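You operate a simulated robot arm through the tools that you are given. There is no shell and no other tool. Be economical: measure what you need, move in short steps, check, and stop when the job is done.

You are at the controls of a simulated two-armed robot. One attempt, no reset.

TASK
Tension the belt by the belt card, then step both stacks off it.
Fine: step once, move the small stack from the grey tray to the packing table, step again so that the large stack drops onto the tray.

It is judged by the outcome, as a careful person would: the job done as asked, and still so three seconds after it is handed in. It fails if anything else is knocked over, pushed out of place, dropped, spilled or broken.

THE ROBOT
Two 7-joint arms with two-finger parallel grippers on one trunk, on a base that drives. Base frame: it is fixed to the floor where the robot stands at the start and does not move with it; the origin is under the middle of the robot, x ahead of it, y to its left, z up. Readings come in m, degrees, newtons and seconds.
The left shoulder is at the start at [0.05, 0.161, 1.098], the right one opposite. With the tool pointing down near the work surface each hand reaches from about 0.1 to 0.64 m from the robot's upright axis, wherever it stands, measured 20 degrees to its own side. Places, roughly: belt card [1.5, -2, 0.75]; guide knob [0.3, 0.4, 0.7]; mode knob [0.4, 0.4, 0.8]; outfeed switch [0.6, -0.1, 0.7]; pace knob [0.3, 0.2, 0.7]; packing table [1.5, -0.2, 0.8]; sensor clamp [0.5, 0.5, 0.8]; tally button [0.4, 0.2, 0.8]; tracking knob [0.6, 0.1, 0.6]. Payload 3.43 kg a hand.
Tool frame (each hand has its own): the origin (TCP) lies between the finger pads and is the grasp point; the fingertips stand 0.03 m ahead of it; z points along the fingers, y is the line along which they close. The gripper opens to 0.094 m. The fingers are 0.028 m wide and 0.01 m thick; the gripper's body (0.05 by 0.096 m) begins 0.055 m behind the TCP.
Orientation is told as [roll, pitch, yaw] about the base's x, y, z axes, in that order, counted from this pose: with the fingers straight down and closing along the base's y, the tool's x points along the base's -x, its y along +y and its z along -z.

THE INTERFACE
- The arms move only by the tool nudge_tool. It takes "left_deltas", "right_deltas" or both (then of equal length, played together; a hand with none holds still); each is a list of rows, each a list of 6 numbers: the shift along the tool's x, y, z in m, then the turn, a rotation vector about the tool's x, y, z in rad. In form: [[tx, ty, tz, rx, ry, rz], ...]. A call has 1 to 10 rows; each row shifts and turns the commanded pose from where the row before left it, along the tool's axes as they then stand. "left_jaw" and "right_jaw" are, for a hand that has rows, the finger opening in m, from 0 to 0.094, set as the call begins (left out, the last holds). Each row takes 0.2 s and may step no farther than 0.05 m and 8.6 degrees from the row before; otherwise, or with a gripper value out of range, the whole call is refused. A pose out of reach is approached as far as the arm can. The call stops where the force on the tool passes 40 N (or 10 N more than at its start, if that is more) or the arm is blocked; 0.2 s more then pass. The fingers move at their own pace (about 0.045 m/s each) and stop on an object; they squeeze with about 42 N. The grip force told is the motor's: it shows also when the fingers shut on nothing. Time passes only in rows, and 0.2 s behind the last, so rows that do not move let the fingers close. The reply holds the time, the measured pose of the TCP, the force on the tool along the base axes, the opening and the grip force, in the units named above and with some noise, with the torque about the TCP (base axes, N m) and any sound that the robot's microphone picked up.
- Cameras (640 x 400 px; columns grow to the right, rows downward): "scene" is now at [0.1231, 0.0234, 1.2188]; the picture's right is [0.28, -0.96, 0.00], its down [-0.58, -0.17, -0.80] and it looks along [0.77, 0.23, -0.60] (base axes); focal length 214 px, centre (320, 200). "left" rides on the left gripper at [0.076, -0.014, -0.102] in its tool frame; the picture's right is [0.18, 0.98, 0.00], its down [-0.75, 0.14, -0.64] and it looks along [-0.63, 0.12, 0.77] (tool axes); focal length 243 px, centre (320, 200). "right" rides on the right gripper at [0.076, 0.014, -0.102] in its tool frame; the picture's right is [-0.18, 0.98, 0.00], its down [-0.75, -0.14, -0.64] and it looks along [-0.63, -0.12, 0.77] (tool axes); focal length 243 px, centre (320, 200). There is no depth. A picture from a camera that has moved, and an enlarged one, comes with that camera's place and axes in the base frame and with its lens.
- get_image(camera): a new picture of that camera. No time passes.
- move_column(by): slides the trunk up (or, below 0, down) by that many m; the arms and the scene camera ride with it, the base frame stays. It gives what a move gives, with no picture.
- steer(legs): drives the robot by 1 to 6 legs, each [ahead, left, turn to the left] in m, m and degrees, along the robot's own axes; the way and the turn of a leg run together, so that a leg with both is an arc; at most 1.5 m and 180 degrees a leg. The arms and the cameras ride along, it lands a little off, and it stops where it bumps. It gives what a move gives.
- head_to(pan, tilt): turns the head with the scene camera to pan (to the left, within 80 degrees either way) and tilt (down, from -29 to 69), counted from straight ahead of the robot. It gives what a move gives.
- enlarge(camera, box): a new picture of the part [left, top, right, bottom] of that camera's present view, enlarged. No time passes.
- sign_off(): hands the job in; it is judged then, once.

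Go step by step. Nothing tells you exact positions but the pictures and the camera data: compare them with the known pose of the tool, close in by small moves and look again before you grip or let go. The budget is 120 turns and 108 pictures, counting those below and the enlarged ones. Unless the task says otherwise, let go and move clear before handing in, and close with one line.

The tools are called after "Emit:" as a command line: name --argument value ..., lists and objects as JSON in quotes. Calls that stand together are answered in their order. nudge_tool: Moves the arms, as the interface text tells. Its arguments: {"type":"object","properties":{"left_deltas":{"type":"array","items":{"type":"array","items":{"type":"number"}}},"left_jaw":{"type":"number"},"right_deltas":{"type":"array","items":{"type":"array","items":{"type":"number"}}},"right_jaw":{"type":"number"}},"required":[]} The other tools are called the same way: move_column (by) slides the trunk up or down; steer (legs) drives the base; head_to (pan, tilt) turns the head that bears the scene camera; get_image (camera) takes a picture; enlarge (camera, box) takes an enlarged picture of a part of a camera's view; sign_off () hands the job in.

At the start:

```text
t: 0.0
left_eef_pos: [0.3875, 0.2709, 1.0704]
left_tool_rot: [0.0, -0.1, 0.1]
left_ft_force: [0.1, -0.2, -0.4]
left_wrist_torque: [0.03, 0.0, -0.01]
left_width: 0.0943
left_grip_force: 0.0
right_eef_pos: [0.4668, -0.0738, 1.1151]
right_tool_rot: [0.0, 0.0, -0.1]
right_ft_force: [0.5, 0.6, 0.2]
right_wrist_torque: [-0.03, 0.03, 0.01]
right_width: 0.0942
right_grip_force: 0.1
trunk travel left (down, up): [-0.125, 0.142]
robot x, y, heading: [0.0009, -0.003, -0.1]
head pan, tilt: [16.4, 36.9]
```

scene: 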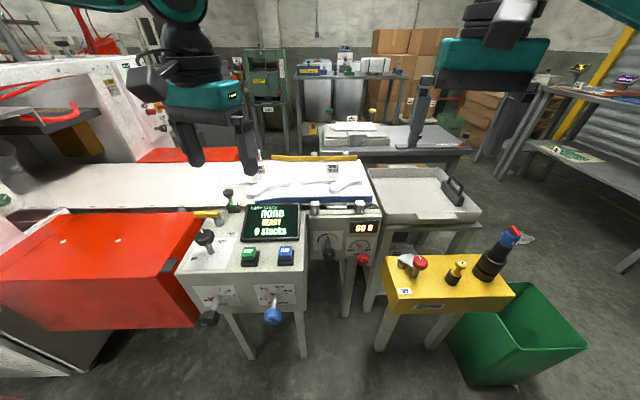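
right: 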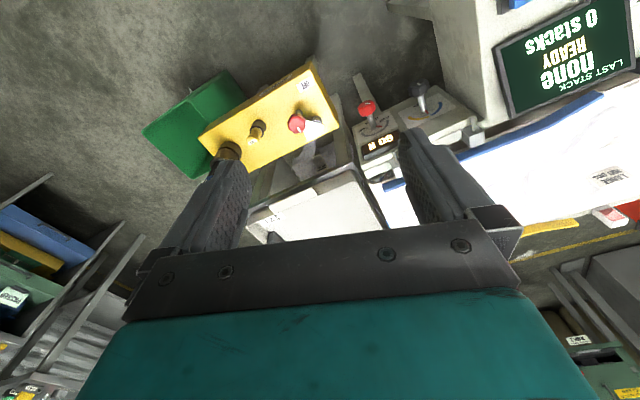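
left: 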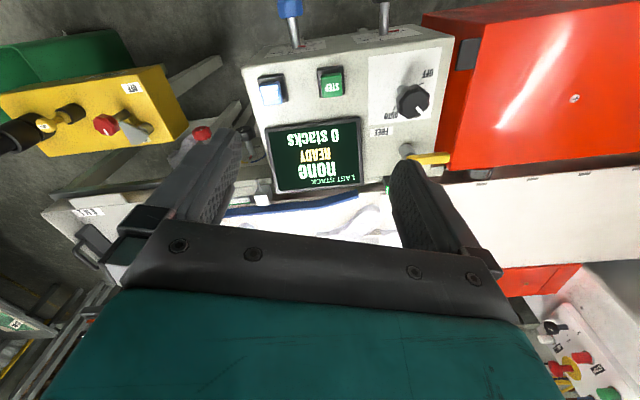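

I see a machine console with a screen, knobs and buttons, a belt behind it, and a tray to the right. First I read the labels up close, and look to the right for the belt card.

Emit:
enlarge --camera "scene" --box '[170, 180, 330, 330]'

Emit:
enlarge --camera "scene" --box '[290, 150, 530, 330]'

Emit:
enlarge --camera "scene" --box '[500, 50, 640, 250]'

Emit:
enlarge --camera "left" --box '[230, 0, 460, 200]'

```text
2.67 times, centred on (250, 255) of scene
camera zoom: at [0.1231, 0.0234, 1.2188], right [0.28, -0.96, 0.0], down [-0.58, -0.17, -0.8], along [0.77, 0.23, -0.6], focal length 572 px, centre (507, 53)
```

zoom: 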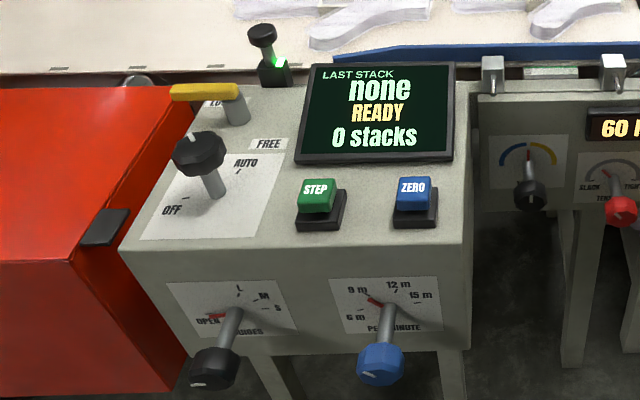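

```text
2.22 times, centred on (410, 240) of scene
camera zoom: at [0.1231, 0.0234, 1.2188], right [0.28, -0.96, 0.0], down [-0.58, -0.17, -0.8], along [0.77, 0.23, -0.6], focal length 477 px, centre (120, 111)
```

zoom: 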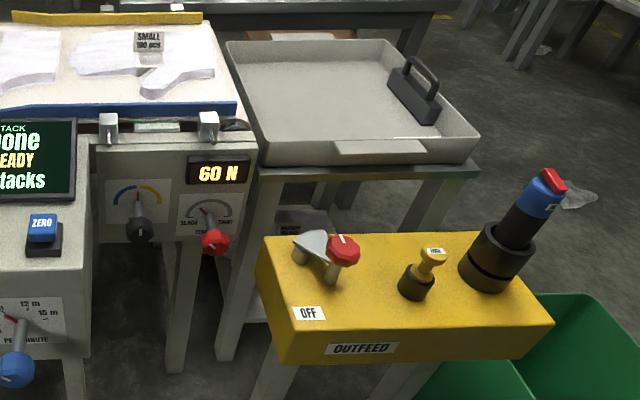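

```text
2.00 times, centred on (570, 150) of scene
camera zoom: at [0.1231, 0.0234, 1.2188], right [0.28, -0.96, 0.0], down [-0.58, -0.17, -0.8], along [0.77, 0.23, -0.6], focal length 429 px, centre (-180, 300)
```

zoom: 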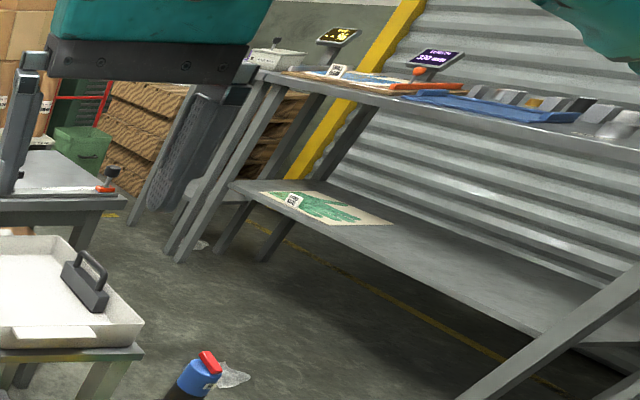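

```text
2.00 times, centred on (345, 100) of left
camera zoom: at [0.311, 0.2567, 1.1725], right [-0.18, 0.98, 0.0], down [0.75, 0.14, 0.64], along [0.63, 0.12, -0.77], focal length 485 px, centre (270, 400)
```

zoom: 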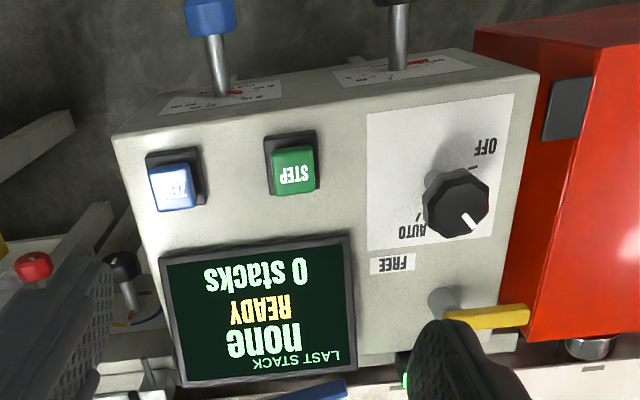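

The console has STEP/ZERO, a lock lever, a 60 N tension display with a red tension knob, and an outfeed box. I turn the head right to look for the belt card.

Emit:
head_to --pan -53 --tilt 15

Emit:
get_image --camera "scene"

```text
t: 1.4
left_eef_pos: [0.3885, 0.2711, 1.0693]
left_tool_rot: [-0.1, -0.1, 0.1]
left_ft_force: [0.7, -0.1, -1.3]
left_wrist_torque: [-0.01, 0.03, -0.03]
left_width: 0.094
left_grip_force: 0.0
right_eef_pos: [0.4671, -0.0737, 1.1147]
right_tool_rot: [-0.1, 0.0, 0.1]
right_ft_force: [-0.5, 0.2, 0.1]
right_wrist_torque: [-0.01, -0.01, 0.02]
right_width: 0.0939
right_grip_force: 0.1
trunk travel left (down, up): [-0.125, 0.142]
robot x, y, heading: [-0.0016, -0.0021, -0.2]
head pan, tilt: [-53.0, 15.0]
```

```text
100 pictures are left
camera scene: at [0.0959, -0.0758, 1.2537], right [-0.8, -0.6, 0.0], down [-0.16, 0.21, -0.97], along [0.58, -0.77, -0.26], focal length 214 px, centre (320, 200)
```

scene: 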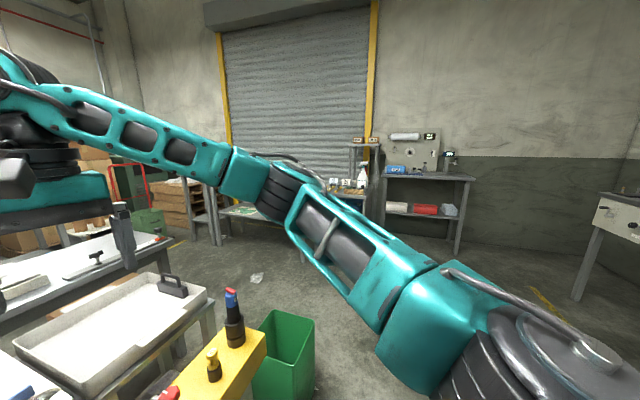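

The right arm hides the card table. I back up a little and slide right to get a clear look.

Emit:
steer --legs '[[-0.2, 0, 0], [0, -0.9, 0]]'

Emit:
head_to --pan -36 --tilt 18

Emit:
get_image --camera "scene"

```text
t: 7.3
left_eef_pos: [0.1905, -0.6246, 1.0699]
left_tool_rot: [0.0, 0.0, 0.4]
left_ft_force: [0.7, 0.3, 0.4]
left_wrist_torque: [0.01, 0.04, -0.02]
left_width: 0.0939
left_grip_force: 0.1
right_eef_pos: [0.272, -0.9695, 1.1137]
right_tool_rot: [0.1, 0.0, 0.4]
right_ft_force: [-0.5, 0.5, 0.1]
right_wrist_torque: [0.01, 0.02, -0.03]
right_width: 0.0938
right_grip_force: 0.0
trunk travel left (down, up): [-0.125, 0.142]
robot x, y, heading: [-0.194, -0.8973, 0.6]
head pan, tilt: [-53.0, 15.0]
```

```text
t: 8.1
left_eef_pos: [0.1891, -0.6256, 1.0686]
left_tool_rot: [0.0, -0.1, 0.4]
left_ft_force: [-0.5, -0.7, 0.1]
left_wrist_torque: [-0.01, -0.03, 0.02]
left_width: 0.0939
left_grip_force: 0.1
right_eef_pos: [0.2711, -0.9706, 1.1136]
right_tool_rot: [0.0, 0.0, 0.4]
right_ft_force: [-0.4, 0.1, -0.2]
right_wrist_torque: [0.0, 0.01, -0.01]
right_width: 0.0939
right_grip_force: 0.1
trunk travel left (down, up): [-0.125, 0.142]
robot x, y, heading: [-0.1981, -0.8955, 0.4]
head pan, tilt: [-36.0, 18.0]
```

```text
99 pictures are left
camera scene: at [-0.0808, -0.9531, 1.2488], right [-0.58, -0.81, 0.0], down [-0.25, 0.18, -0.95], along [0.77, -0.55, -0.31], focal length 214 px, centre (320, 200)
```

scene: 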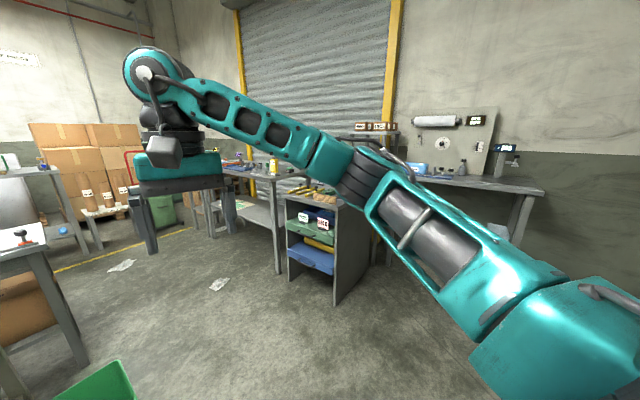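

The arm still hides it; I turn the whole robot toward the card and come closer.

Emit:
steer --legs '[[0, 0, -34], [0.6, 0, 0]]'

Emit:
head_to --pan 0 --tilt 22

Emit:
get_image --camera "scene"

```text
t: 13.2
left_eef_pos: [0.7811, -1.2247, 1.0685]
left_tool_rot: [-0.1, -0.1, -33.8]
left_ft_force: [1.0, 0.1, 0.2]
left_wrist_torque: [-0.01, 0.0, -0.03]
left_width: 0.0941
left_grip_force: 0.0
right_eef_pos: [0.6553, -1.556, 1.1157]
right_tool_rot: [0.0, 0.0, -33.8]
right_ft_force: [0.0, 0.4, 0.6]
right_wrist_torque: [0.0, -0.02, -0.02]
right_width: 0.094
right_grip_force: 0.0
trunk travel left (down, up): [-0.125, 0.142]
robot x, y, heading: [0.3088, -1.2336, -33.9]
head pan, tilt: [-36.0, 18.0]
```

```text
t: 14.2
left_eef_pos: [0.7807, -1.2248, 1.0703]
left_tool_rot: [0.0, -0.1, -33.6]
left_ft_force: [0.2, -0.1, -0.3]
left_wrist_torque: [-0.02, -0.02, 0.01]
left_width: 0.0939
left_grip_force: 0.0
right_eef_pos: [0.6544, -1.556, 1.1153]
right_tool_rot: [0.0, 0.0, -33.7]
right_ft_force: [-0.1, -0.3, -0.6]
right_wrist_torque: [0.01, 0.0, 0.0]
right_width: 0.0938
right_grip_force: 0.0
trunk travel left (down, up): [-0.125, 0.142]
robot x, y, heading: [0.3094, -1.236, -33.6]
head pan, tilt: [0.0, 22.0]
```

```text
98 pictures are left
camera scene: at [0.418, -1.3092, 1.2423], right [-0.56, -0.83, 0.0], down [-0.31, 0.21, -0.93], along [0.77, -0.52, -0.37], focal length 214 px, centre (320, 200)
```

scene: 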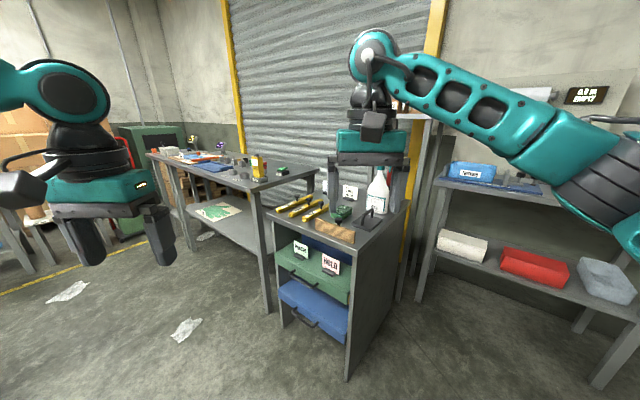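

I see cards on the small cabinet. I enlarge them.

Emit:
enlarge --camera "scene" --box '[270, 165, 400, 285]'

Emit:
enlarge --camera "scene" --box '[287, 235, 347, 275]'

```text
3.33 times, centred on (335, 225) of scene
camera zoom: at [0.418, -1.3092, 1.2423], right [-0.56, -0.83, 0.0], down [-0.31, 0.21, -0.93], along [0.77, -0.52, -0.37], focal length 715 px, centre (270, 117)
```

zoom: 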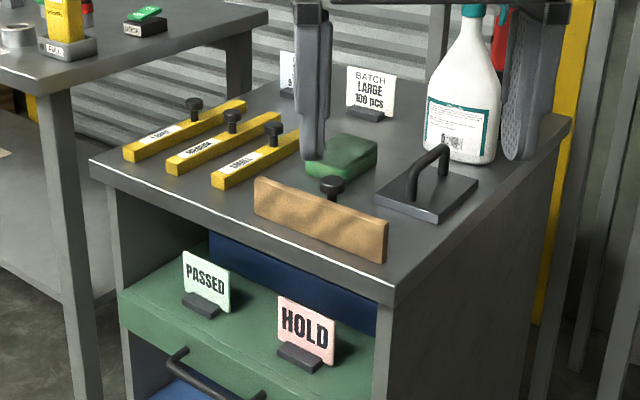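

```text
10.00 times, centred on (317, 255) of scene
camera zoom: at [0.418, -1.3092, 1.2423], right [-0.56, -0.83, 0.0], down [-0.31, 0.21, -0.93], along [0.77, -0.52, -0.37], focal length 2145 px, centre (350, -350)
```

zoom: 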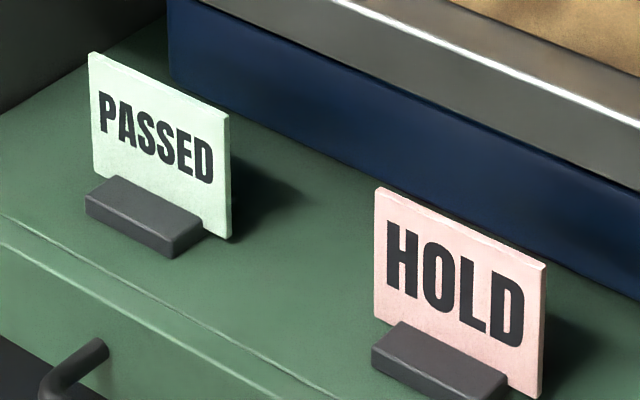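

Two cards stand on the cabinet: one reads "BATCH LARGE 100 pcs", the other is hidden by a finger. I shift slightly left to see it.

Emit:
steer --legs '[[0.1, 0.12, 0]]'

Emit:
get_image --camera "scene"

Emit:
enlarge --camera "scene" --box '[300, 150, 440, 240]'

```text
t: 15.6
left_eef_pos: [0.9306, -1.1803, 1.0699]
left_tool_rot: [0.0, 0.0, -33.7]
left_ft_force: [-0.8, -0.4, -0.3]
left_wrist_torque: [0.0, 0.04, 0.0]
left_width: 0.0941
left_grip_force: 0.1
right_eef_pos: [0.8039, -1.5115, 1.1143]
right_tool_rot: [0.1, -0.1, -33.8]
right_ft_force: [0.2, 0.7, -0.1]
right_wrist_torque: [-0.04, 0.01, -0.02]
right_width: 0.094
right_grip_force: 0.0
trunk travel left (down, up): [-0.125, 0.142]
robot x, y, heading: [0.4573, -1.1904, -33.9]
head pan, tilt: [0.0, 22.0]
```

```text
95 pictures are left
camera scene: at [0.5682, -1.2649, 1.2422], right [-0.56, -0.83, 0.0], down [-0.31, 0.21, -0.93], along [0.77, -0.52, -0.38], focal length 214 px, centre (320, 200)
```

scene: 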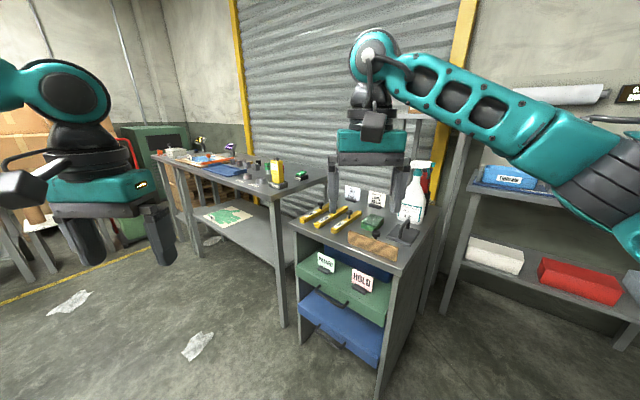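

```text
4.44 times, centred on (370, 195) of scene
camera zoom: at [0.5682, -1.2649, 1.2422], right [-0.56, -0.83, 0.0], down [-0.31, 0.21, -0.93], along [0.77, -0.52, -0.38], focal length 953 px, centre (98, 222)
```

zoom: 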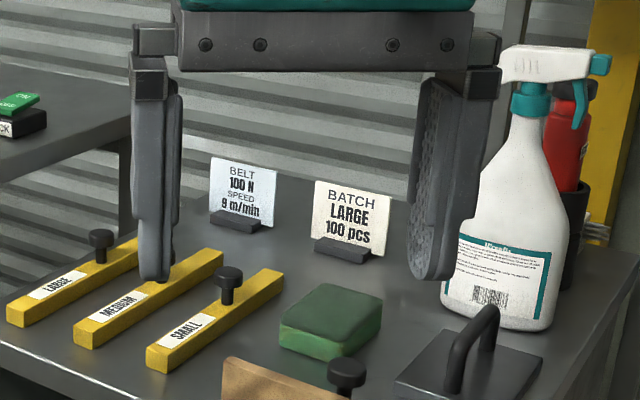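

The belt card reads "BELT 100 N, SPEED 9 m/min". Next I turn to see the tray and packing table from this side.

Emit:
steer --legs '[[0, 0, 95]]'

Emit:
head_to --pan 0 --tilt 30

Emit:
get_image --camera "scene"

```text
t: 20.0
left_eef_pos: [0.4094, -0.7203, 1.0695]
left_tool_rot: [0.0, -0.1, 61.0]
left_ft_force: [-0.4, -0.1, 0.0]
left_wrist_torque: [0.01, 0.01, 0.0]
left_width: 0.094
left_grip_force: 0.1
right_eef_pos: [0.7504, -0.8184, 1.1139]
right_tool_rot: [0.0, -0.1, 61.0]
right_ft_force: [0.8, 0.8, -0.2]
right_wrist_torque: [-0.04, 0.01, 0.0]
right_width: 0.0939
right_grip_force: 0.0
trunk travel left (down, up): [-0.125, 0.142]
robot x, y, heading: [0.4568, -1.1906, 60.9]
head pan, tilt: [0.0, 22.0]
```

```text
t: 20.7
left_eef_pos: [0.4086, -0.7189, 1.07]
left_tool_rot: [0.1, -0.1, 61.0]
left_ft_force: [-0.2, 0.5, 0.1]
left_wrist_torque: [0.02, -0.02, 0.06]
left_width: 0.0942
left_grip_force: 0.0
right_eef_pos: [0.75, -0.8187, 1.1148]
right_tool_rot: [0.0, 0.0, 61.0]
right_ft_force: [1.0, 0.1, 0.3]
right_wrist_torque: [0.01, 0.0, 0.02]
right_width: 0.0939
right_grip_force: 0.0
trunk travel left (down, up): [-0.125, 0.142]
robot x, y, heading: [0.455, -1.1896, 61.1]
head pan, tilt: [0.0, 30.0]
```

```text
93 pictures are left
camera scene: at [0.5206, -1.0772, 1.2295], right [0.87, -0.49, 0.0], down [-0.24, -0.44, -0.87], along [0.42, 0.76, -0.5], focal length 214 px, centre (320, 200)
```

scene: 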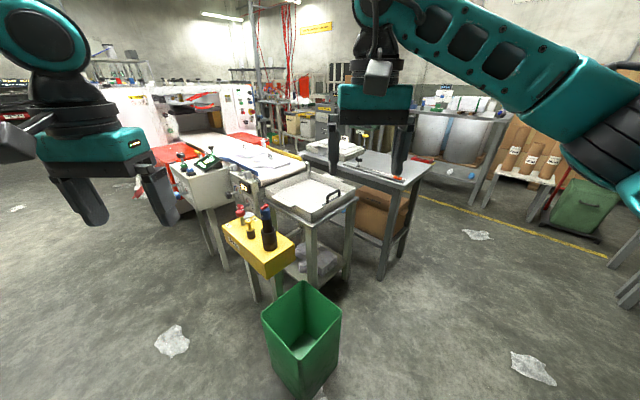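

Emit:
enlarge --camera "scene" --box '[200, 120, 360, 220]'

Emit:
enlarge --camera "scene" --box '[290, 120, 440, 215]'

Emit:
enlarge --camera "scene" --box '[210, 170, 310, 270]'

```text
4.00 times, centred on (280, 170) of scene
camera zoom: at [0.5206, -1.0772, 1.2295], right [0.87, -0.49, 0.0], down [-0.24, -0.44, -0.87], along [0.42, 0.76, -0.5], focal length 858 px, centre (480, 320)
```

zoom: 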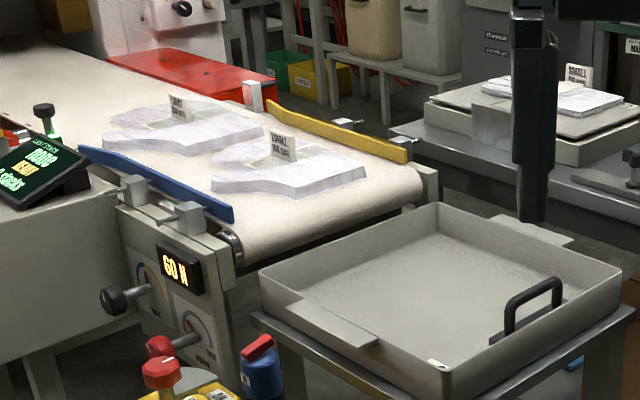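

```text
4.21 times, centred on (365, 168) of scene
camera zoom: at [0.5206, -1.0772, 1.2295], right [0.87, -0.49, 0.0], down [-0.24, -0.44, -0.87], along [0.42, 0.76, -0.5], focal length 903 px, centre (130, 337)
```

zoom: 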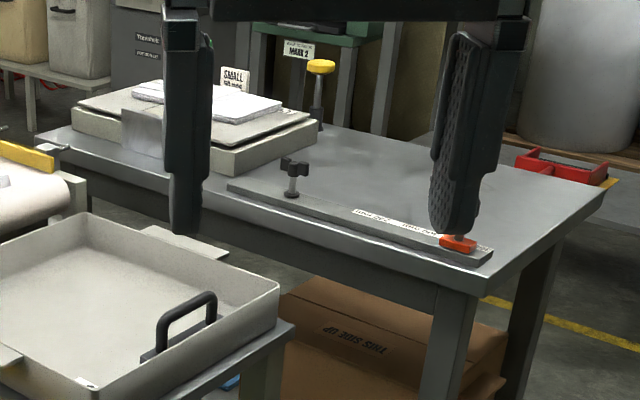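

```text
4.00 times, centred on (260, 220) of scene
camera zoom: at [0.5206, -1.0772, 1.2295], right [0.87, -0.49, 0.0], down [-0.24, -0.44, -0.87], along [0.42, 0.76, -0.5], focal length 858 px, centre (560, 120)
```

zoom: 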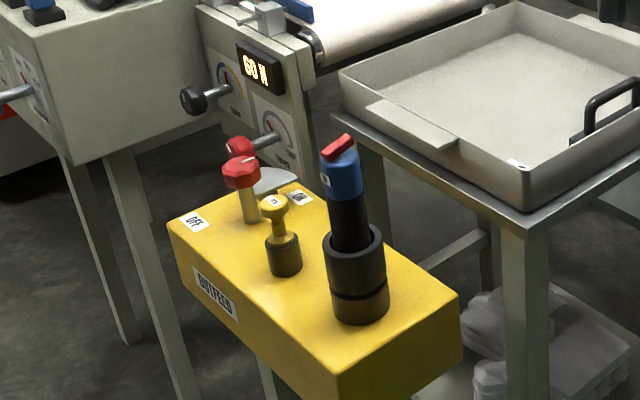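

The outfeed box has OFF/ON, and the packing table already holds a scale with a sample. I drive back to the console and look closely at the tension knob.

Emit:
steer --legs '[[0, 0, -61], [-0.65, 0, 0], [0, 1.17, 0], [0.1, 0, 0]]'

Emit:
head_to --pan 0 --tilt 45

Emit:
get_image --camera "scene"

```text
t: 33.3
left_eef_pos: [0.3123, 0.2423, 1.0687]
left_tool_rot: [-0.1, 0.0, -0.9]
left_ft_force: [-0.1, 0.9, -0.6]
left_wrist_torque: [0.0, 0.0, 0.0]
left_width: 0.094
left_grip_force: 0.1
right_eef_pos: [0.3868, -0.104, 1.115]
right_tool_rot: [0.0, 0.0, -0.9]
right_ft_force: [1.0, 0.0, 0.4]
right_wrist_torque: [0.03, 0.02, 0.01]
right_width: 0.094
right_grip_force: 0.1
trunk travel left (down, up): [-0.125, 0.142]
robot x, y, heading: [-0.0785, -0.0232, -0.7]
head pan, tilt: [0.0, 30.0]
```

```text
t: 34.1
left_eef_pos: [0.3129, 0.2425, 1.07]
left_tool_rot: [0.0, -0.2, -0.9]
left_ft_force: [0.4, -0.1, 0.1]
left_wrist_torque: [0.01, -0.03, 0.03]
left_width: 0.0941
left_grip_force: 0.0
right_eef_pos: [0.3867, -0.1039, 1.115]
right_tool_rot: [0.0, 0.0, -0.7]
right_ft_force: [-0.4, -0.1, -1.2]
right_wrist_torque: [-0.01, -0.01, 0.02]
right_width: 0.0938
right_grip_force: 0.0
trunk travel left (down, up): [-0.125, 0.142]
robot x, y, heading: [-0.0835, -0.0217, -0.8]
head pan, tilt: [0.0, 45.0]
```

```text
89 pictures are left
camera scene: at [0.0417, -0.0256, 1.2069], right [-0.01, -1.0, 0.0], down [-0.71, 0.01, -0.71], along [0.71, -0.01, -0.71], focal length 214 px, centre (320, 200)
```

scene: 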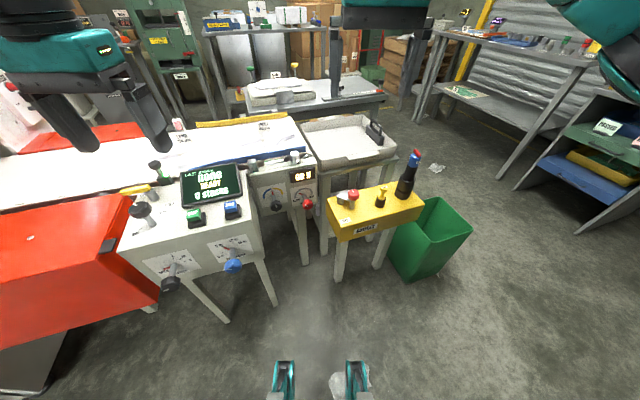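

Emit:
enlarge --camera "scene" --box '[245, 145, 345, 225]'

Emit:
enlarge --camera "scene" --box '[115, 150, 265, 295]'

Emit:
enlarge --camera "scene" --box '[315, 140, 435, 245]'

```text
5.00 times, centred on (295, 185) of scene
camera zoom: at [0.0417, -0.0256, 1.2069], right [-0.01, -1.0, 0.0], down [-0.71, 0.01, -0.71], along [0.71, -0.01, -0.71], focal length 1072 px, centre (445, 275)
```

zoom: 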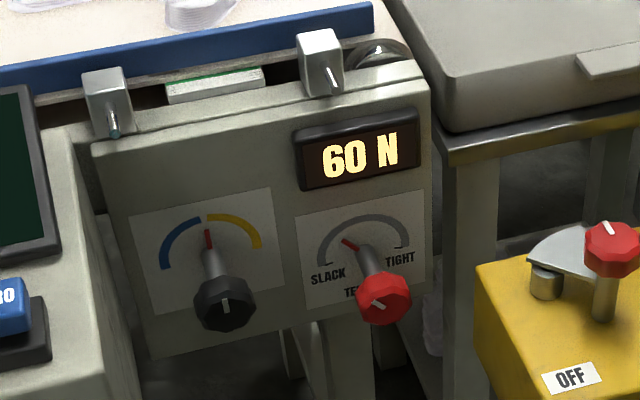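

```text
2.76 times, centred on (190, 222) of scene
camera zoom: at [0.0417, -0.0256, 1.2069], right [-0.01, -1.0, 0.0], down [-0.71, 0.01, -0.71], along [0.71, -0.01, -0.71], focal length 592 px, centre (679, 138)
```

zoom: 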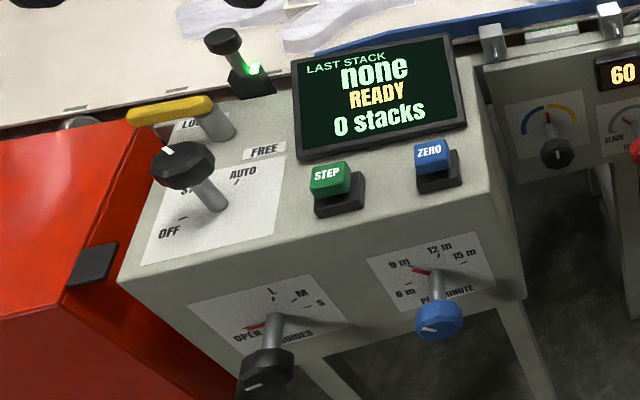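

```text
3.81 times, centred on (375, 192) of scene
camera zoom: at [0.0417, -0.0256, 1.2069], right [-0.01, -1.0, 0.0], down [-0.71, 0.01, -0.71], along [0.71, -0.01, -0.71], focal length 817 px, centre (110, 229)
```

zoom: 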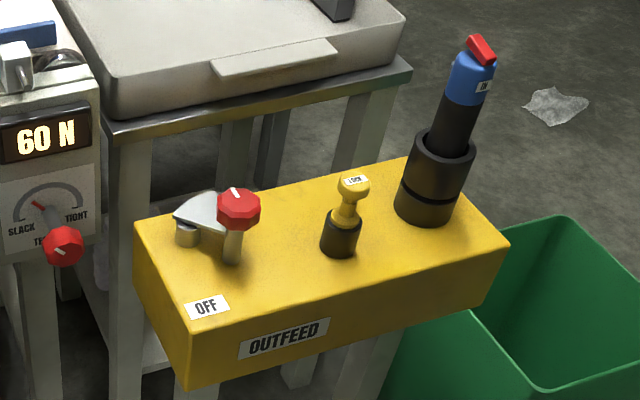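

The machine is yawed about 16° left. I align the robot with it and look at the knob, which sits close to the yellow box, more carefully.

Emit:
steer --legs '[[0, 0, 17.2]]'

Emit:
head_to --pan -15 --tilt 45

Emit:
get_image --camera "scene"

Emit:
get_image --camera "right"

```text
t: 35.5
left_eef_pos: [0.2163, 0.3465, 1.0688]
left_tool_rot: [0.0, -0.2, 16.5]
left_ft_force: [0.0, -0.3, -0.4]
left_wrist_torque: [0.04, -0.03, 0.0]
left_width: 0.094
left_grip_force: 0.0
right_eef_pos: [0.3882, 0.0387, 1.1148]
right_tool_rot: [-0.1, 0.0, 16.4]
right_ft_force: [-0.3, -0.2, 0.6]
right_wrist_torque: [0.03, -0.02, 0.0]
right_width: 0.0943
right_grip_force: 0.0
trunk travel left (down, up): [-0.125, 0.142]
robot x, y, heading: [-0.0804, -0.0221, 16.4]
head pan, tilt: [0.0, 45.0]
```

```text
t: 36.2
left_eef_pos: [0.2164, 0.3462, 1.0696]
left_tool_rot: [0.0, -0.2, 16.5]
left_ft_force: [-0.4, -0.7, 0.6]
left_wrist_torque: [-0.01, -0.03, -0.01]
left_width: 0.0938
left_grip_force: 0.0
right_eef_pos: [0.3898, 0.0373, 1.1148]
right_tool_rot: [0.1, -0.1, 16.5]
right_ft_force: [-0.7, 0.7, -0.1]
right_wrist_torque: [-0.02, 0.01, 0.0]
right_width: 0.094
right_grip_force: 0.0
trunk travel left (down, up): [-0.125, 0.142]
robot x, y, heading: [-0.0807, -0.0205, 16.6]
head pan, tilt: [-15.0, 45.0]
```

```text
85 pictures are left
camera scene: at [0.0401, -0.0105, 1.2069], right [0.03, -1.0, 0.0], down [-0.71, -0.02, -0.71], along [0.71, 0.02, -0.71], focal length 214 px, centre (320, 200)
```

scene: 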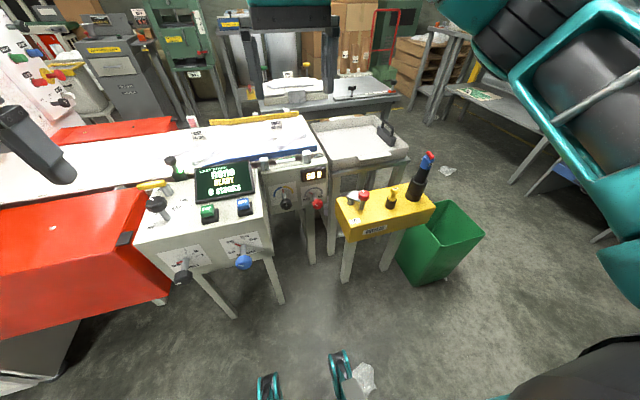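

```text
84 pictures are left
camera right: at [0.3117, 0.0304, 1.218], right [-0.1, 0.99, 0.0], down [0.76, 0.08, 0.64], along [0.64, 0.07, -0.77], focal length 243 px, centre (320, 200)
```

right: 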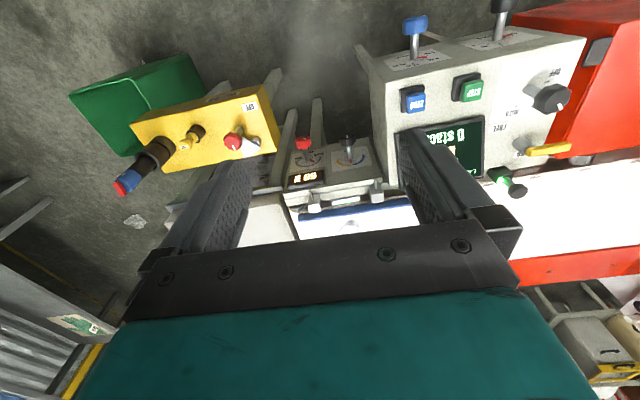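

Emit:
enlarge --camera "scene" --box '[240, 140, 440, 265]'

Emit:
enlarge --camera "right" --box '[100, 60, 400, 240]'

```text
3.20 times, centred on (340, 202) of scene
camera zoom: at [0.0401, -0.0105, 1.2069], right [0.03, -1.0, 0.0], down [-0.71, -0.02, -0.71], along [0.71, 0.02, -0.71], focal length 686 px, centre (256, 192)
```

zoom: 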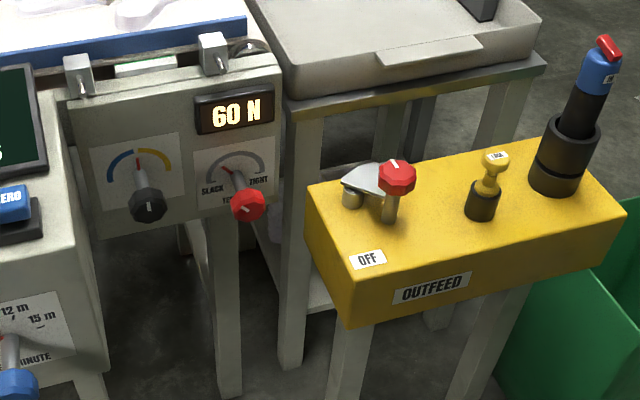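

```text
2.13 times, centred on (250, 150) of right
camera zoom: at [0.3117, 0.0304, 1.218], right [-0.1, 0.99, 0.0], down [0.76, 0.08, 0.64], along [0.64, 0.07, -0.77], focal length 518 px, centre (469, 307)
```

zoom: 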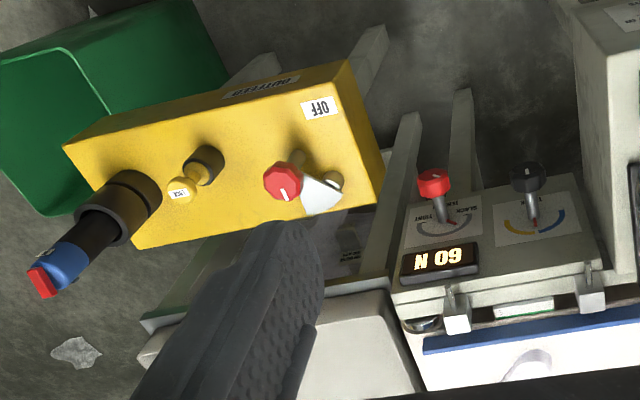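

Triangulating: the tension knob tip is at about [0.62, 0.02, 0.61] with its axis along the robot's heading, and the box is 7–8 cm to its right with its top at about 0.61. I lower the trunk a little and point the right gripper horizontally forward.

Emit:
nudge_tool --right_deltas '[[0, -0.0085, 0, 0, -0.149, 0], [0, -0.0085, 0, 0, -0.149, 0], [0, -0.0085, 0, 0, -0.149, 0], [0, -0.0085, 0, 0, -0.149, 0], [0, -0.0085, 0, 0, -0.149, 0], [0, -0.0085, 0, 0, -0.149, 0], [0, -0.0085, 0, 0, -0.149, 0], [0, -0.0085, 0, 0, -0.149, 0], [0, -0.0085, 0, 0, -0.149, 0], [0, -0.0085, 0, 0, -0.149, 0]]'

Emit:
move_column --by -0.08

Emit:
head_to --pan -10 --tilt 40

Emit:
get_image --camera "scene"

```text
t: 38.4
left_eef_pos: [0.2166, 0.3481, 1.0694]
left_tool_rot: [0.0, -0.1, 16.4]
left_ft_force: [0.4, -0.1, 0.2]
left_wrist_torque: [-0.02, -0.03, -0.02]
left_width: 0.094
left_grip_force: 0.1
right_eef_pos: [0.4085, -0.0349, 1.1154]
right_tool_rot: [-1.2, -84.3, 18.6]
right_ft_force: [0.7, 0.8, 0.7]
right_wrist_torque: [-0.02, 0.02, -0.02]
right_width: 0.0941
right_grip_force: 0.0
right hand out of reach, approached as far as the arm can: row 10
trunk travel left (down, up): [-0.125, 0.142]
robot x, y, heading: [-0.0795, -0.0218, 16.4]
head pan, tilt: [-15.0, 45.0]
```

```text
t: 39.6
left_eef_pos: [0.217, 0.3461, 0.99]
left_tool_rot: [0.1, 0.0, 16.5]
left_ft_force: [-0.1, -0.3, 0.0]
left_wrist_torque: [-0.02, -0.02, 0.01]
left_width: 0.0941
left_grip_force: 0.0
right_eef_pos: [0.4097, -0.0351, 1.0352]
right_tool_rot: [-1.1, -84.2, 18.5]
right_ft_force: [-0.2, -0.1, -0.5]
right_wrist_torque: [0.02, 0.01, 0.05]
right_width: 0.094
right_grip_force: 0.1
trunk travel left (down, up): [-0.045, 0.222]
robot x, y, heading: [-0.0821, -0.0239, 16.2]
head pan, tilt: [-15.0, 45.0]
```

```text
t: 40.3
left_eef_pos: [0.2164, 0.347, 0.9895]
left_tool_rot: [-0.1, -0.1, 16.3]
left_ft_force: [-0.4, 0.5, 0.0]
left_wrist_torque: [0.0, -0.03, -0.02]
left_width: 0.094
left_grip_force: 0.0
right_eef_pos: [0.4097, -0.0344, 1.0346]
right_tool_rot: [-1.2, -84.1, 18.6]
right_ft_force: [0.3, 0.6, 1.3]
right_wrist_torque: [0.0, -0.01, -0.01]
right_width: 0.094
right_grip_force: 0.2
trunk travel left (down, up): [-0.045, 0.222]
robot x, y, heading: [-0.0809, -0.023, 16.6]
head pan, tilt: [-10.0, 40.0]
```

```text
81 pictures are left
camera scene: at [0.0432, -0.0031, 1.1341], right [0.11, -0.99, 0.0], down [-0.64, -0.07, -0.77], along [0.76, 0.09, -0.64], focal length 214 px, centre (320, 200)
```

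scene: 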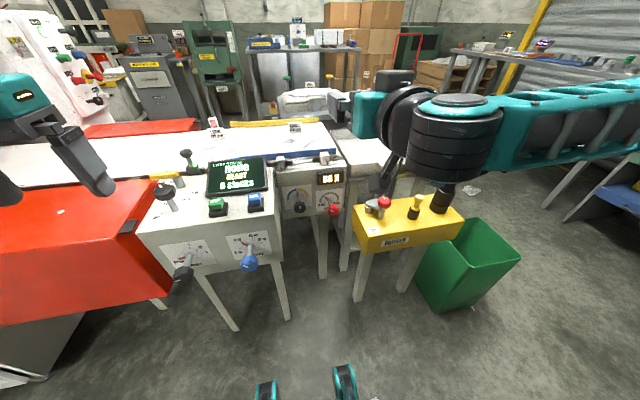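

The arm's elbow is outboard, which is good. I lower the hand in front of the knob, narrowing the jaw, and then look.

Emit:
nudge_tool --right_deltas '[[0.045, 0, 0.01, 0, -0.0125, 0], [0.045, 0, 0.01, 0, -0.0125, 0], [0.045, 0, 0.01, 0, -0.0125, 0], [0.045, 0, 0.01, 0, -0.0125, 0], [0.045, 0, 0.01, 0, -0.0125, 0], [0.045, 0, 0.01, 0, -0.0125, 0], [0.045, 0, 0.01, 0, -0.0125, 0], [0.045, 0, 0.01, 0, -0.0125, 0]]' --right_jaw 0.07

Emit:
get_image --camera "scene"

Emit:
get_image --camera "right"

```text
t: 42.1
left_eef_pos: [0.2168, 0.3466, 0.9889]
left_tool_rot: [0.0, -0.1, 16.4]
left_ft_force: [-0.5, -0.6, -0.8]
left_wrist_torque: [0.01, 0.0, -0.01]
left_width: 0.0941
left_grip_force: 0.1
right_eef_pos: [0.3743, 0.1208, 0.7795]
right_tool_rot: [-14.7, -89.6, 31.6]
right_ft_force: [-0.7, 1.2, 0.4]
right_wrist_torque: [0.0, 0.0, 0.01]
right_width: 0.0697
right_grip_force: 0.0
right hand out of reach, approached as far as the arm can: row 1, 2, 3, 4, 5, 6, 7, 8
trunk travel left (down, up): [-0.045, 0.222]
robot x, y, heading: [-0.079, -0.021, 16.2]
head pan, tilt: [-10.0, 40.0]
```

```text
80 pictures are left
camera scene: at [0.0433, -0.003, 1.1341], right [0.11, -0.99, 0.0], down [-0.64, -0.07, -0.77], along [0.76, 0.09, -0.64], focal length 214 px, centre (320, 200)
```

scene: 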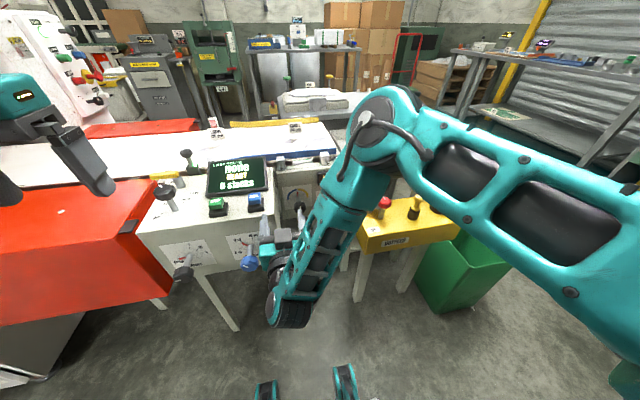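

```text
79 pictures are left
camera right: at [0.2704, 0.1035, 0.7053], right [-0.28, 0.94, 0.18], down [-0.57, -0.32, 0.76], along [0.77, 0.11, 0.63], focal length 243 px, centre (320, 200)
```

right: 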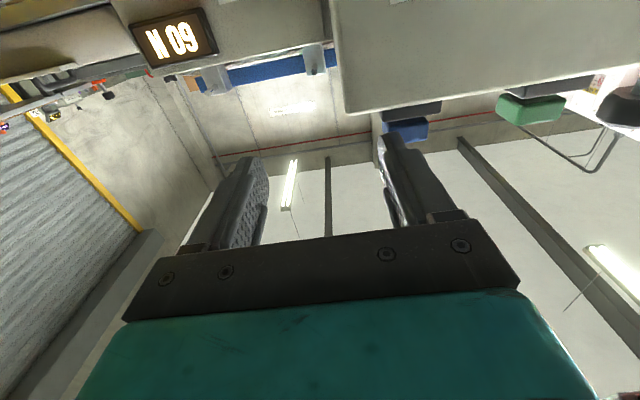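

The hand was folded too close in. I back the robot away, then set the arm out at the right height and later drive it up to the knob.

Emit:
steer --legs '[[-0.25, 0, 0]]'

Emit:
move_column --by -0.04

Emit:
nudge_tool --right_deltas '[[0, 0, 0.04, 0, 0, 0], [0, 0, 0.04, 0, 0, 0], [0, -0.02, 0.04, 0, 0, 0], [0, -0.02, 0.04, 0, 0, 0], [0, -0.02, 0.04, 0, 0, 0], [0, -0.02, 0.04, 0, 0, 0]]'

Emit:
get_image --camera "scene"

```text
t: 43.9
left_eef_pos: [-0.0255, 0.2753, 0.9887]
left_tool_rot: [0.0, -0.1, 16.5]
left_ft_force: [-0.1, 0.2, 0.4]
left_wrist_torque: [-0.03, 0.01, -0.02]
left_width: 0.0941
left_grip_force: 0.0
right_eef_pos: [0.1335, 0.0487, 0.781]
right_tool_rot: [-15.9, -89.6, 32.8]
right_ft_force: [0.0, -0.7, 0.0]
right_wrist_torque: [-0.01, 0.01, 0.0]
right_width: 0.0701
right_grip_force: 0.0
trunk travel left (down, up): [-0.045, 0.222]
robot x, y, heading: [-0.3241, -0.0954, 16.3]
head pan, tilt: [-10.0, 40.0]
```

```text
t: 44.7
left_eef_pos: [-0.0249, 0.2755, 0.95]
left_tool_rot: [0.0, -0.1, 16.5]
left_ft_force: [-1.0, 0.3, -0.7]
left_wrist_torque: [-0.01, 0.02, 0.02]
left_width: 0.094
left_grip_force: 0.1
right_eef_pos: [0.1336, 0.0498, 0.7399]
right_tool_rot: [-15.2, -89.6, 32.3]
right_ft_force: [0.3, -0.4, 0.2]
right_wrist_torque: [-0.01, 0.0, -0.02]
right_width: 0.0699
right_grip_force: 0.0
trunk travel left (down, up): [-0.005, 0.262]
robot x, y, heading: [-0.3175, -0.0942, 16.2]
head pan, tilt: [-10.0, 40.0]
```

```text
t: 46.1
left_eef_pos: [-0.0243, 0.2757, 0.9482]
left_tool_rot: [0.1, -0.1, 16.5]
left_ft_force: [-0.1, -0.6, -0.3]
left_wrist_torque: [0.03, 0.02, 0.02]
left_width: 0.0942
left_grip_force: 0.0
right_eef_pos: [0.3462, 0.1114, 0.8068]
right_tool_rot: [-6.4, -88.9, 22.6]
right_ft_force: [0.1, -0.6, 0.3]
right_wrist_torque: [-0.01, 0.02, 0.0]
right_width: 0.0699
right_grip_force: 0.0
right hand out of reach, approached as far as the arm can: row 1, 2, 3, 4, 5, 6
trunk travel left (down, up): [-0.005, 0.262]
robot x, y, heading: [-0.3207, -0.0921, 16.5]
head pan, tilt: [-10.0, 40.0]
```

```text
78 pictures are left
camera scene: at [-0.1975, -0.074, 1.0941], right [0.11, -0.99, 0.0], down [-0.64, -0.07, -0.77], along [0.76, 0.09, -0.64], focal length 214 px, centre (320, 200)
```

scene: 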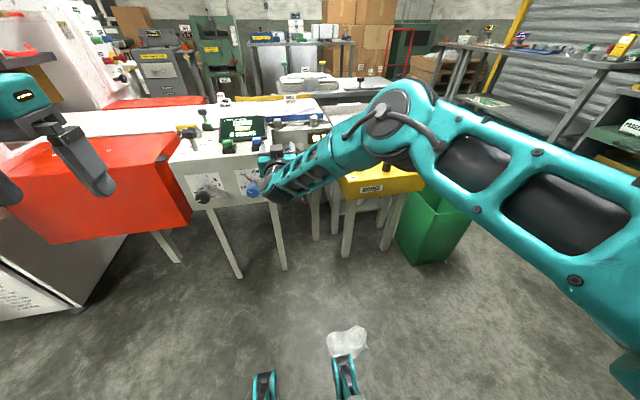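

The hand is close to the console's side, so I back off more, then shift it right and down.

Emit:
steer --legs '[[-0.18, 0, 0]]'

Emit:
nudge_tool --right_deltas '[[0, -0.04, 0, 0, 0, 0], [0, -0.04, 0, 0, 0, 0], [0, -0.04, 0, 0, 0, 0], [0, -0.04, 0, 0, 0, 0]]'

Emit:
nudge_tool --right_deltas '[[0.04, 0, 0, 0, 0, 0], [0.04, 0, 0, 0, 0, 0], [0.04, 0, 0, 0, 0, 0]]'

Emit:
get_image --camera "scene"

```text
t: 47.6
left_eef_pos: [-0.1989, 0.2247, 0.9504]
left_tool_rot: [0.0, -0.2, 16.5]
left_ft_force: [0.3, 0.0, 0.3]
left_wrist_torque: [-0.02, -0.01, 0.0]
left_width: 0.0939
left_grip_force: 0.0
right_eef_pos: [0.1725, 0.0594, 0.8074]
right_tool_rot: [-7.0, -88.9, 23.3]
right_ft_force: [-0.1, -0.2, -0.3]
right_wrist_torque: [0.0, 0.01, 0.01]
right_width: 0.0699
right_grip_force: 0.0
trunk travel left (down, up): [-0.005, 0.262]
robot x, y, heading: [-0.4935, -0.144, 16.4]
head pan, tilt: [-10.0, 40.0]
```

```text
t: 48.6
left_eef_pos: [-0.1978, 0.2246, 0.9491]
left_tool_rot: [0.1, 0.0, 16.4]
left_ft_force: [0.9, 0.4, -1.0]
left_wrist_torque: [0.03, -0.04, -0.03]
left_width: 0.0942
left_grip_force: 0.0
right_eef_pos: [0.1902, -0.0061, 0.8724]
right_tool_rot: [-4.7, -88.1, 19.8]
right_ft_force: [0.0, 0.7, 0.5]
right_wrist_torque: [0.01, -0.01, -0.02]
right_width: 0.0701
right_grip_force: 0.0
right hand out of reach, approached as far as the arm can: row 1, 2, 3, 4
trunk travel left (down, up): [-0.005, 0.262]
robot x, y, heading: [-0.4898, -0.1444, 16.3]
head pan, tilt: [-10.0, 40.0]
```

```text
t: 49.4
left_eef_pos: [-0.1979, 0.224, 0.9485]
left_tool_rot: [0.0, -0.1, 16.5]
left_ft_force: [-0.8, 0.5, 0.1]
left_wrist_torque: [-0.01, -0.02, -0.01]
left_width: 0.0938
left_grip_force: 0.1
right_eef_pos: [0.1722, 0.0509, 0.7982]
right_tool_rot: [-4.4, -88.1, 19.7]
right_ft_force: [0.0, -0.2, 0.0]
right_wrist_torque: [0.02, 0.03, 0.01]
right_width: 0.07
right_grip_force: 0.0
right hand out of reach, approached as far as the arm can: row 1, 2, 3
trunk travel left (down, up): [-0.005, 0.262]
robot x, y, heading: [-0.4885, -0.1441, 16.1]
head pan, tilt: [-10.0, 40.0]
```

```text
77 pictures are left
camera scene: at [-0.3705, -0.1252, 1.0941], right [0.11, -0.99, 0.0], down [-0.64, -0.07, -0.77], along [0.76, 0.09, -0.64], focal length 214 px, centre (320, 200)
```

scene: 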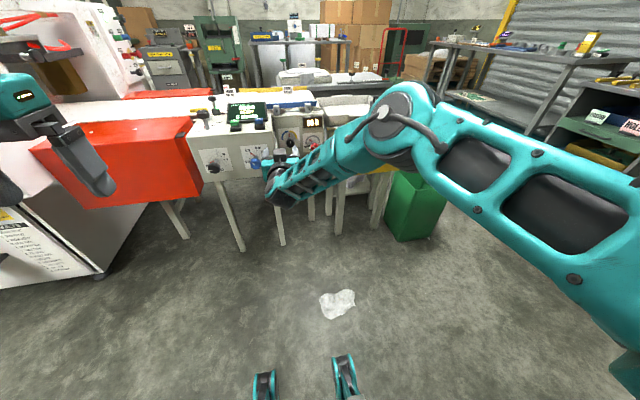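

The horizontal pose runs into wrist limits. Plan instead: come at the knob from above with the fingers pointing mostly down, pads left and right of it, and tilt the hand about the knob's axis. I unwind the pitch first.

Emit:
nudge_tool --right_deltas '[[-0.03, 0, 0, 0, 0.149, 0], [-0.03, 0, 0, 0, 0.149, 0], [-0.03, 0, 0, 0, 0.149, 0], [0, 0, 0, 0, 0.149, 0], [0, 0, 0, 0, 0.149, 0], [0, 0, 0, 0, 0.149, 0], [0, 0, 0, 0, 0.149, 0]]'

Emit:
get_image --camera "scene"

```text
t: 51.0
left_eef_pos: [-0.1982, 0.2241, 0.9495]
left_tool_rot: [-0.1, -0.2, 16.5]
left_ft_force: [0.0, -0.1, 1.0]
left_wrist_torque: [-0.01, -0.02, -0.01]
left_width: 0.0939
left_grip_force: 0.1
right_eef_pos: [0.1667, 0.0433, 0.8809]
right_tool_rot: [0.1, -28.9, 16.4]
right_ft_force: [0.5, -0.2, -0.5]
right_wrist_torque: [0.0, -0.03, 0.0]
right_width: 0.0701
right_grip_force: 0.0
right hand out of reach, approached as far as the arm can: row 7
trunk travel left (down, up): [-0.005, 0.262]
robot x, y, heading: [-0.4919, -0.1465, 16.5]
head pan, tilt: [-10.0, 40.0]
```

```text
76 pictures are left
camera scene: at [-0.3706, -0.1255, 1.0941], right [0.11, -0.99, 0.0], down [-0.64, -0.07, -0.77], along [0.76, 0.09, -0.64], focal length 214 px, centre (320, 200)
```

scene: 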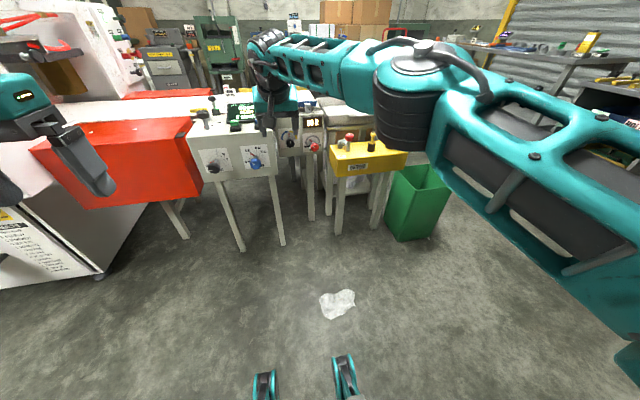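

Emit:
nudge_tool --right_deltas '[[0.022, -0.0325, -0.012, 0, 0, 0], [0.022, -0.0325, -0.012, 0, 0, 0], [0.022, -0.0325, -0.012, 0, 0, 0], [0.022, -0.0325, -0.012, 0, 0, 0]]'

```text
t: 52.0
left_eef_pos: [-0.1978, 0.2242, 0.9502]
left_tool_rot: [0.0, -0.1, 16.6]
left_ft_force: [-0.3, -0.3, -0.1]
left_wrist_torque: [-0.03, -0.05, 0.0]
left_width: 0.0941
left_grip_force: 0.1
right_eef_pos: [0.108, -0.1104, 0.8812]
right_tool_rot: [-0.1, -29.1, 16.4]
right_ft_force: [-0.3, -0.3, 0.1]
right_wrist_torque: [-0.01, 0.0, 0.0]
right_width: 0.0701
right_grip_force: 0.1
trunk travel left (down, up): [-0.005, 0.262]
robot x, y, heading: [-0.4927, -0.1463, 16.5]
head pan, tilt: [-10.0, 40.0]
```

Hand posture is good now. I tilt it about 25° to the left about the knob axis, then drive forward so that it hovers over the knob.

Emit:
nudge_tool --right_deltas '[[0, 0, 0, 0.127, 0, -0.0705], [0, 0, 0, 0.127, 0, -0.0705], [0, 0, 0, 0.127, 0, -0.0705]]'

Emit:
steer --legs '[[0.5, -0.023, 0]]'

Emit:
get_image --camera "scene"

Emit:
get_image --camera "right"

```text
t: 52.8
left_eef_pos: [-0.1978, 0.2259, 0.9494]
left_tool_rot: [-0.1, -0.2, 16.6]
left_ft_force: [1.7, -0.3, 0.8]
left_wrist_torque: [0.05, -0.03, 0.02]
left_width: 0.0941
left_grip_force: 0.0
right_eef_pos: [0.1104, -0.1089, 0.8812]
right_tool_rot: [-28.4, -26.2, 29.6]
right_ft_force: [-0.7, -0.9, -0.2]
right_wrist_torque: [0.01, 0.03, -0.01]
right_width: 0.0698
right_grip_force: 0.1
trunk travel left (down, up): [-0.005, 0.262]
robot x, y, heading: [-0.4908, -0.1451, 16.4]
head pan, tilt: [-10.0, 40.0]
```

```text
t: 55.8
left_eef_pos: [0.287, 0.3435, 0.9492]
left_tool_rot: [0.0, -0.1, 16.4]
left_ft_force: [0.3, 0.6, 1.3]
left_wrist_torque: [0.01, -0.02, -0.02]
left_width: 0.094
left_grip_force: 0.1
right_eef_pos: [0.5938, 0.009, 0.8819]
right_tool_rot: [-28.2, -26.2, 29.4]
right_ft_force: [-0.9, -0.2, -0.3]
right_wrist_torque: [-0.02, 0.01, 0.04]
right_width: 0.0699
right_grip_force: 0.1
trunk travel left (down, up): [-0.005, 0.262]
robot x, y, heading: [-0.0099, -0.0235, 16.3]
head pan, tilt: [-10.0, 40.0]
```

```text
75 pictures are left
camera scene: at [0.1135, -0.0068, 1.0941], right [0.11, -0.99, 0.0], down [-0.64, -0.07, -0.77], along [0.76, 0.09, -0.64], focal length 214 px, centre (320, 200)
```

scene: 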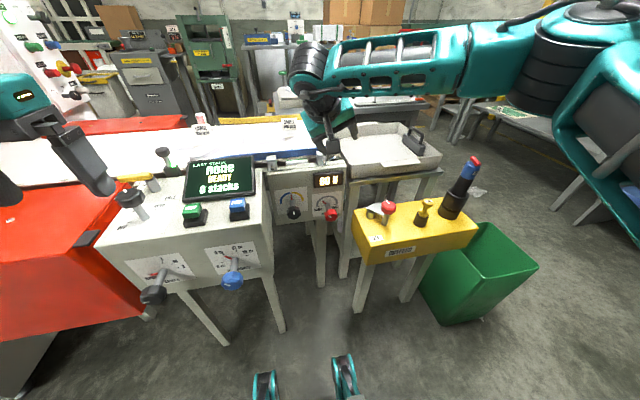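

```text
74 pictures are left
camera right: at [0.4708, 0.0104, 0.9233], right [-0.1, 0.94, -0.34], down [0.26, 0.35, 0.9], along [0.96, 0.01, -0.28], focal length 243 px, centre (320, 200)
```

right: 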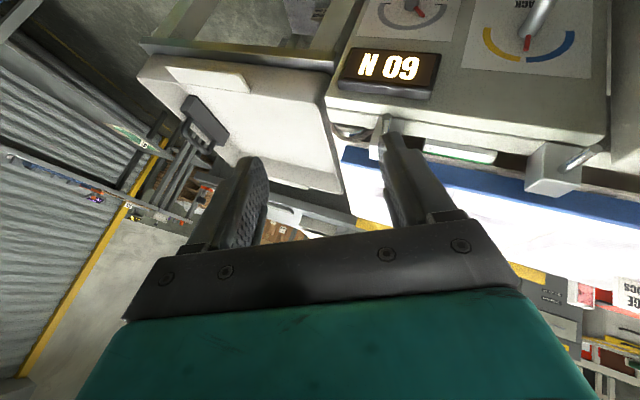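

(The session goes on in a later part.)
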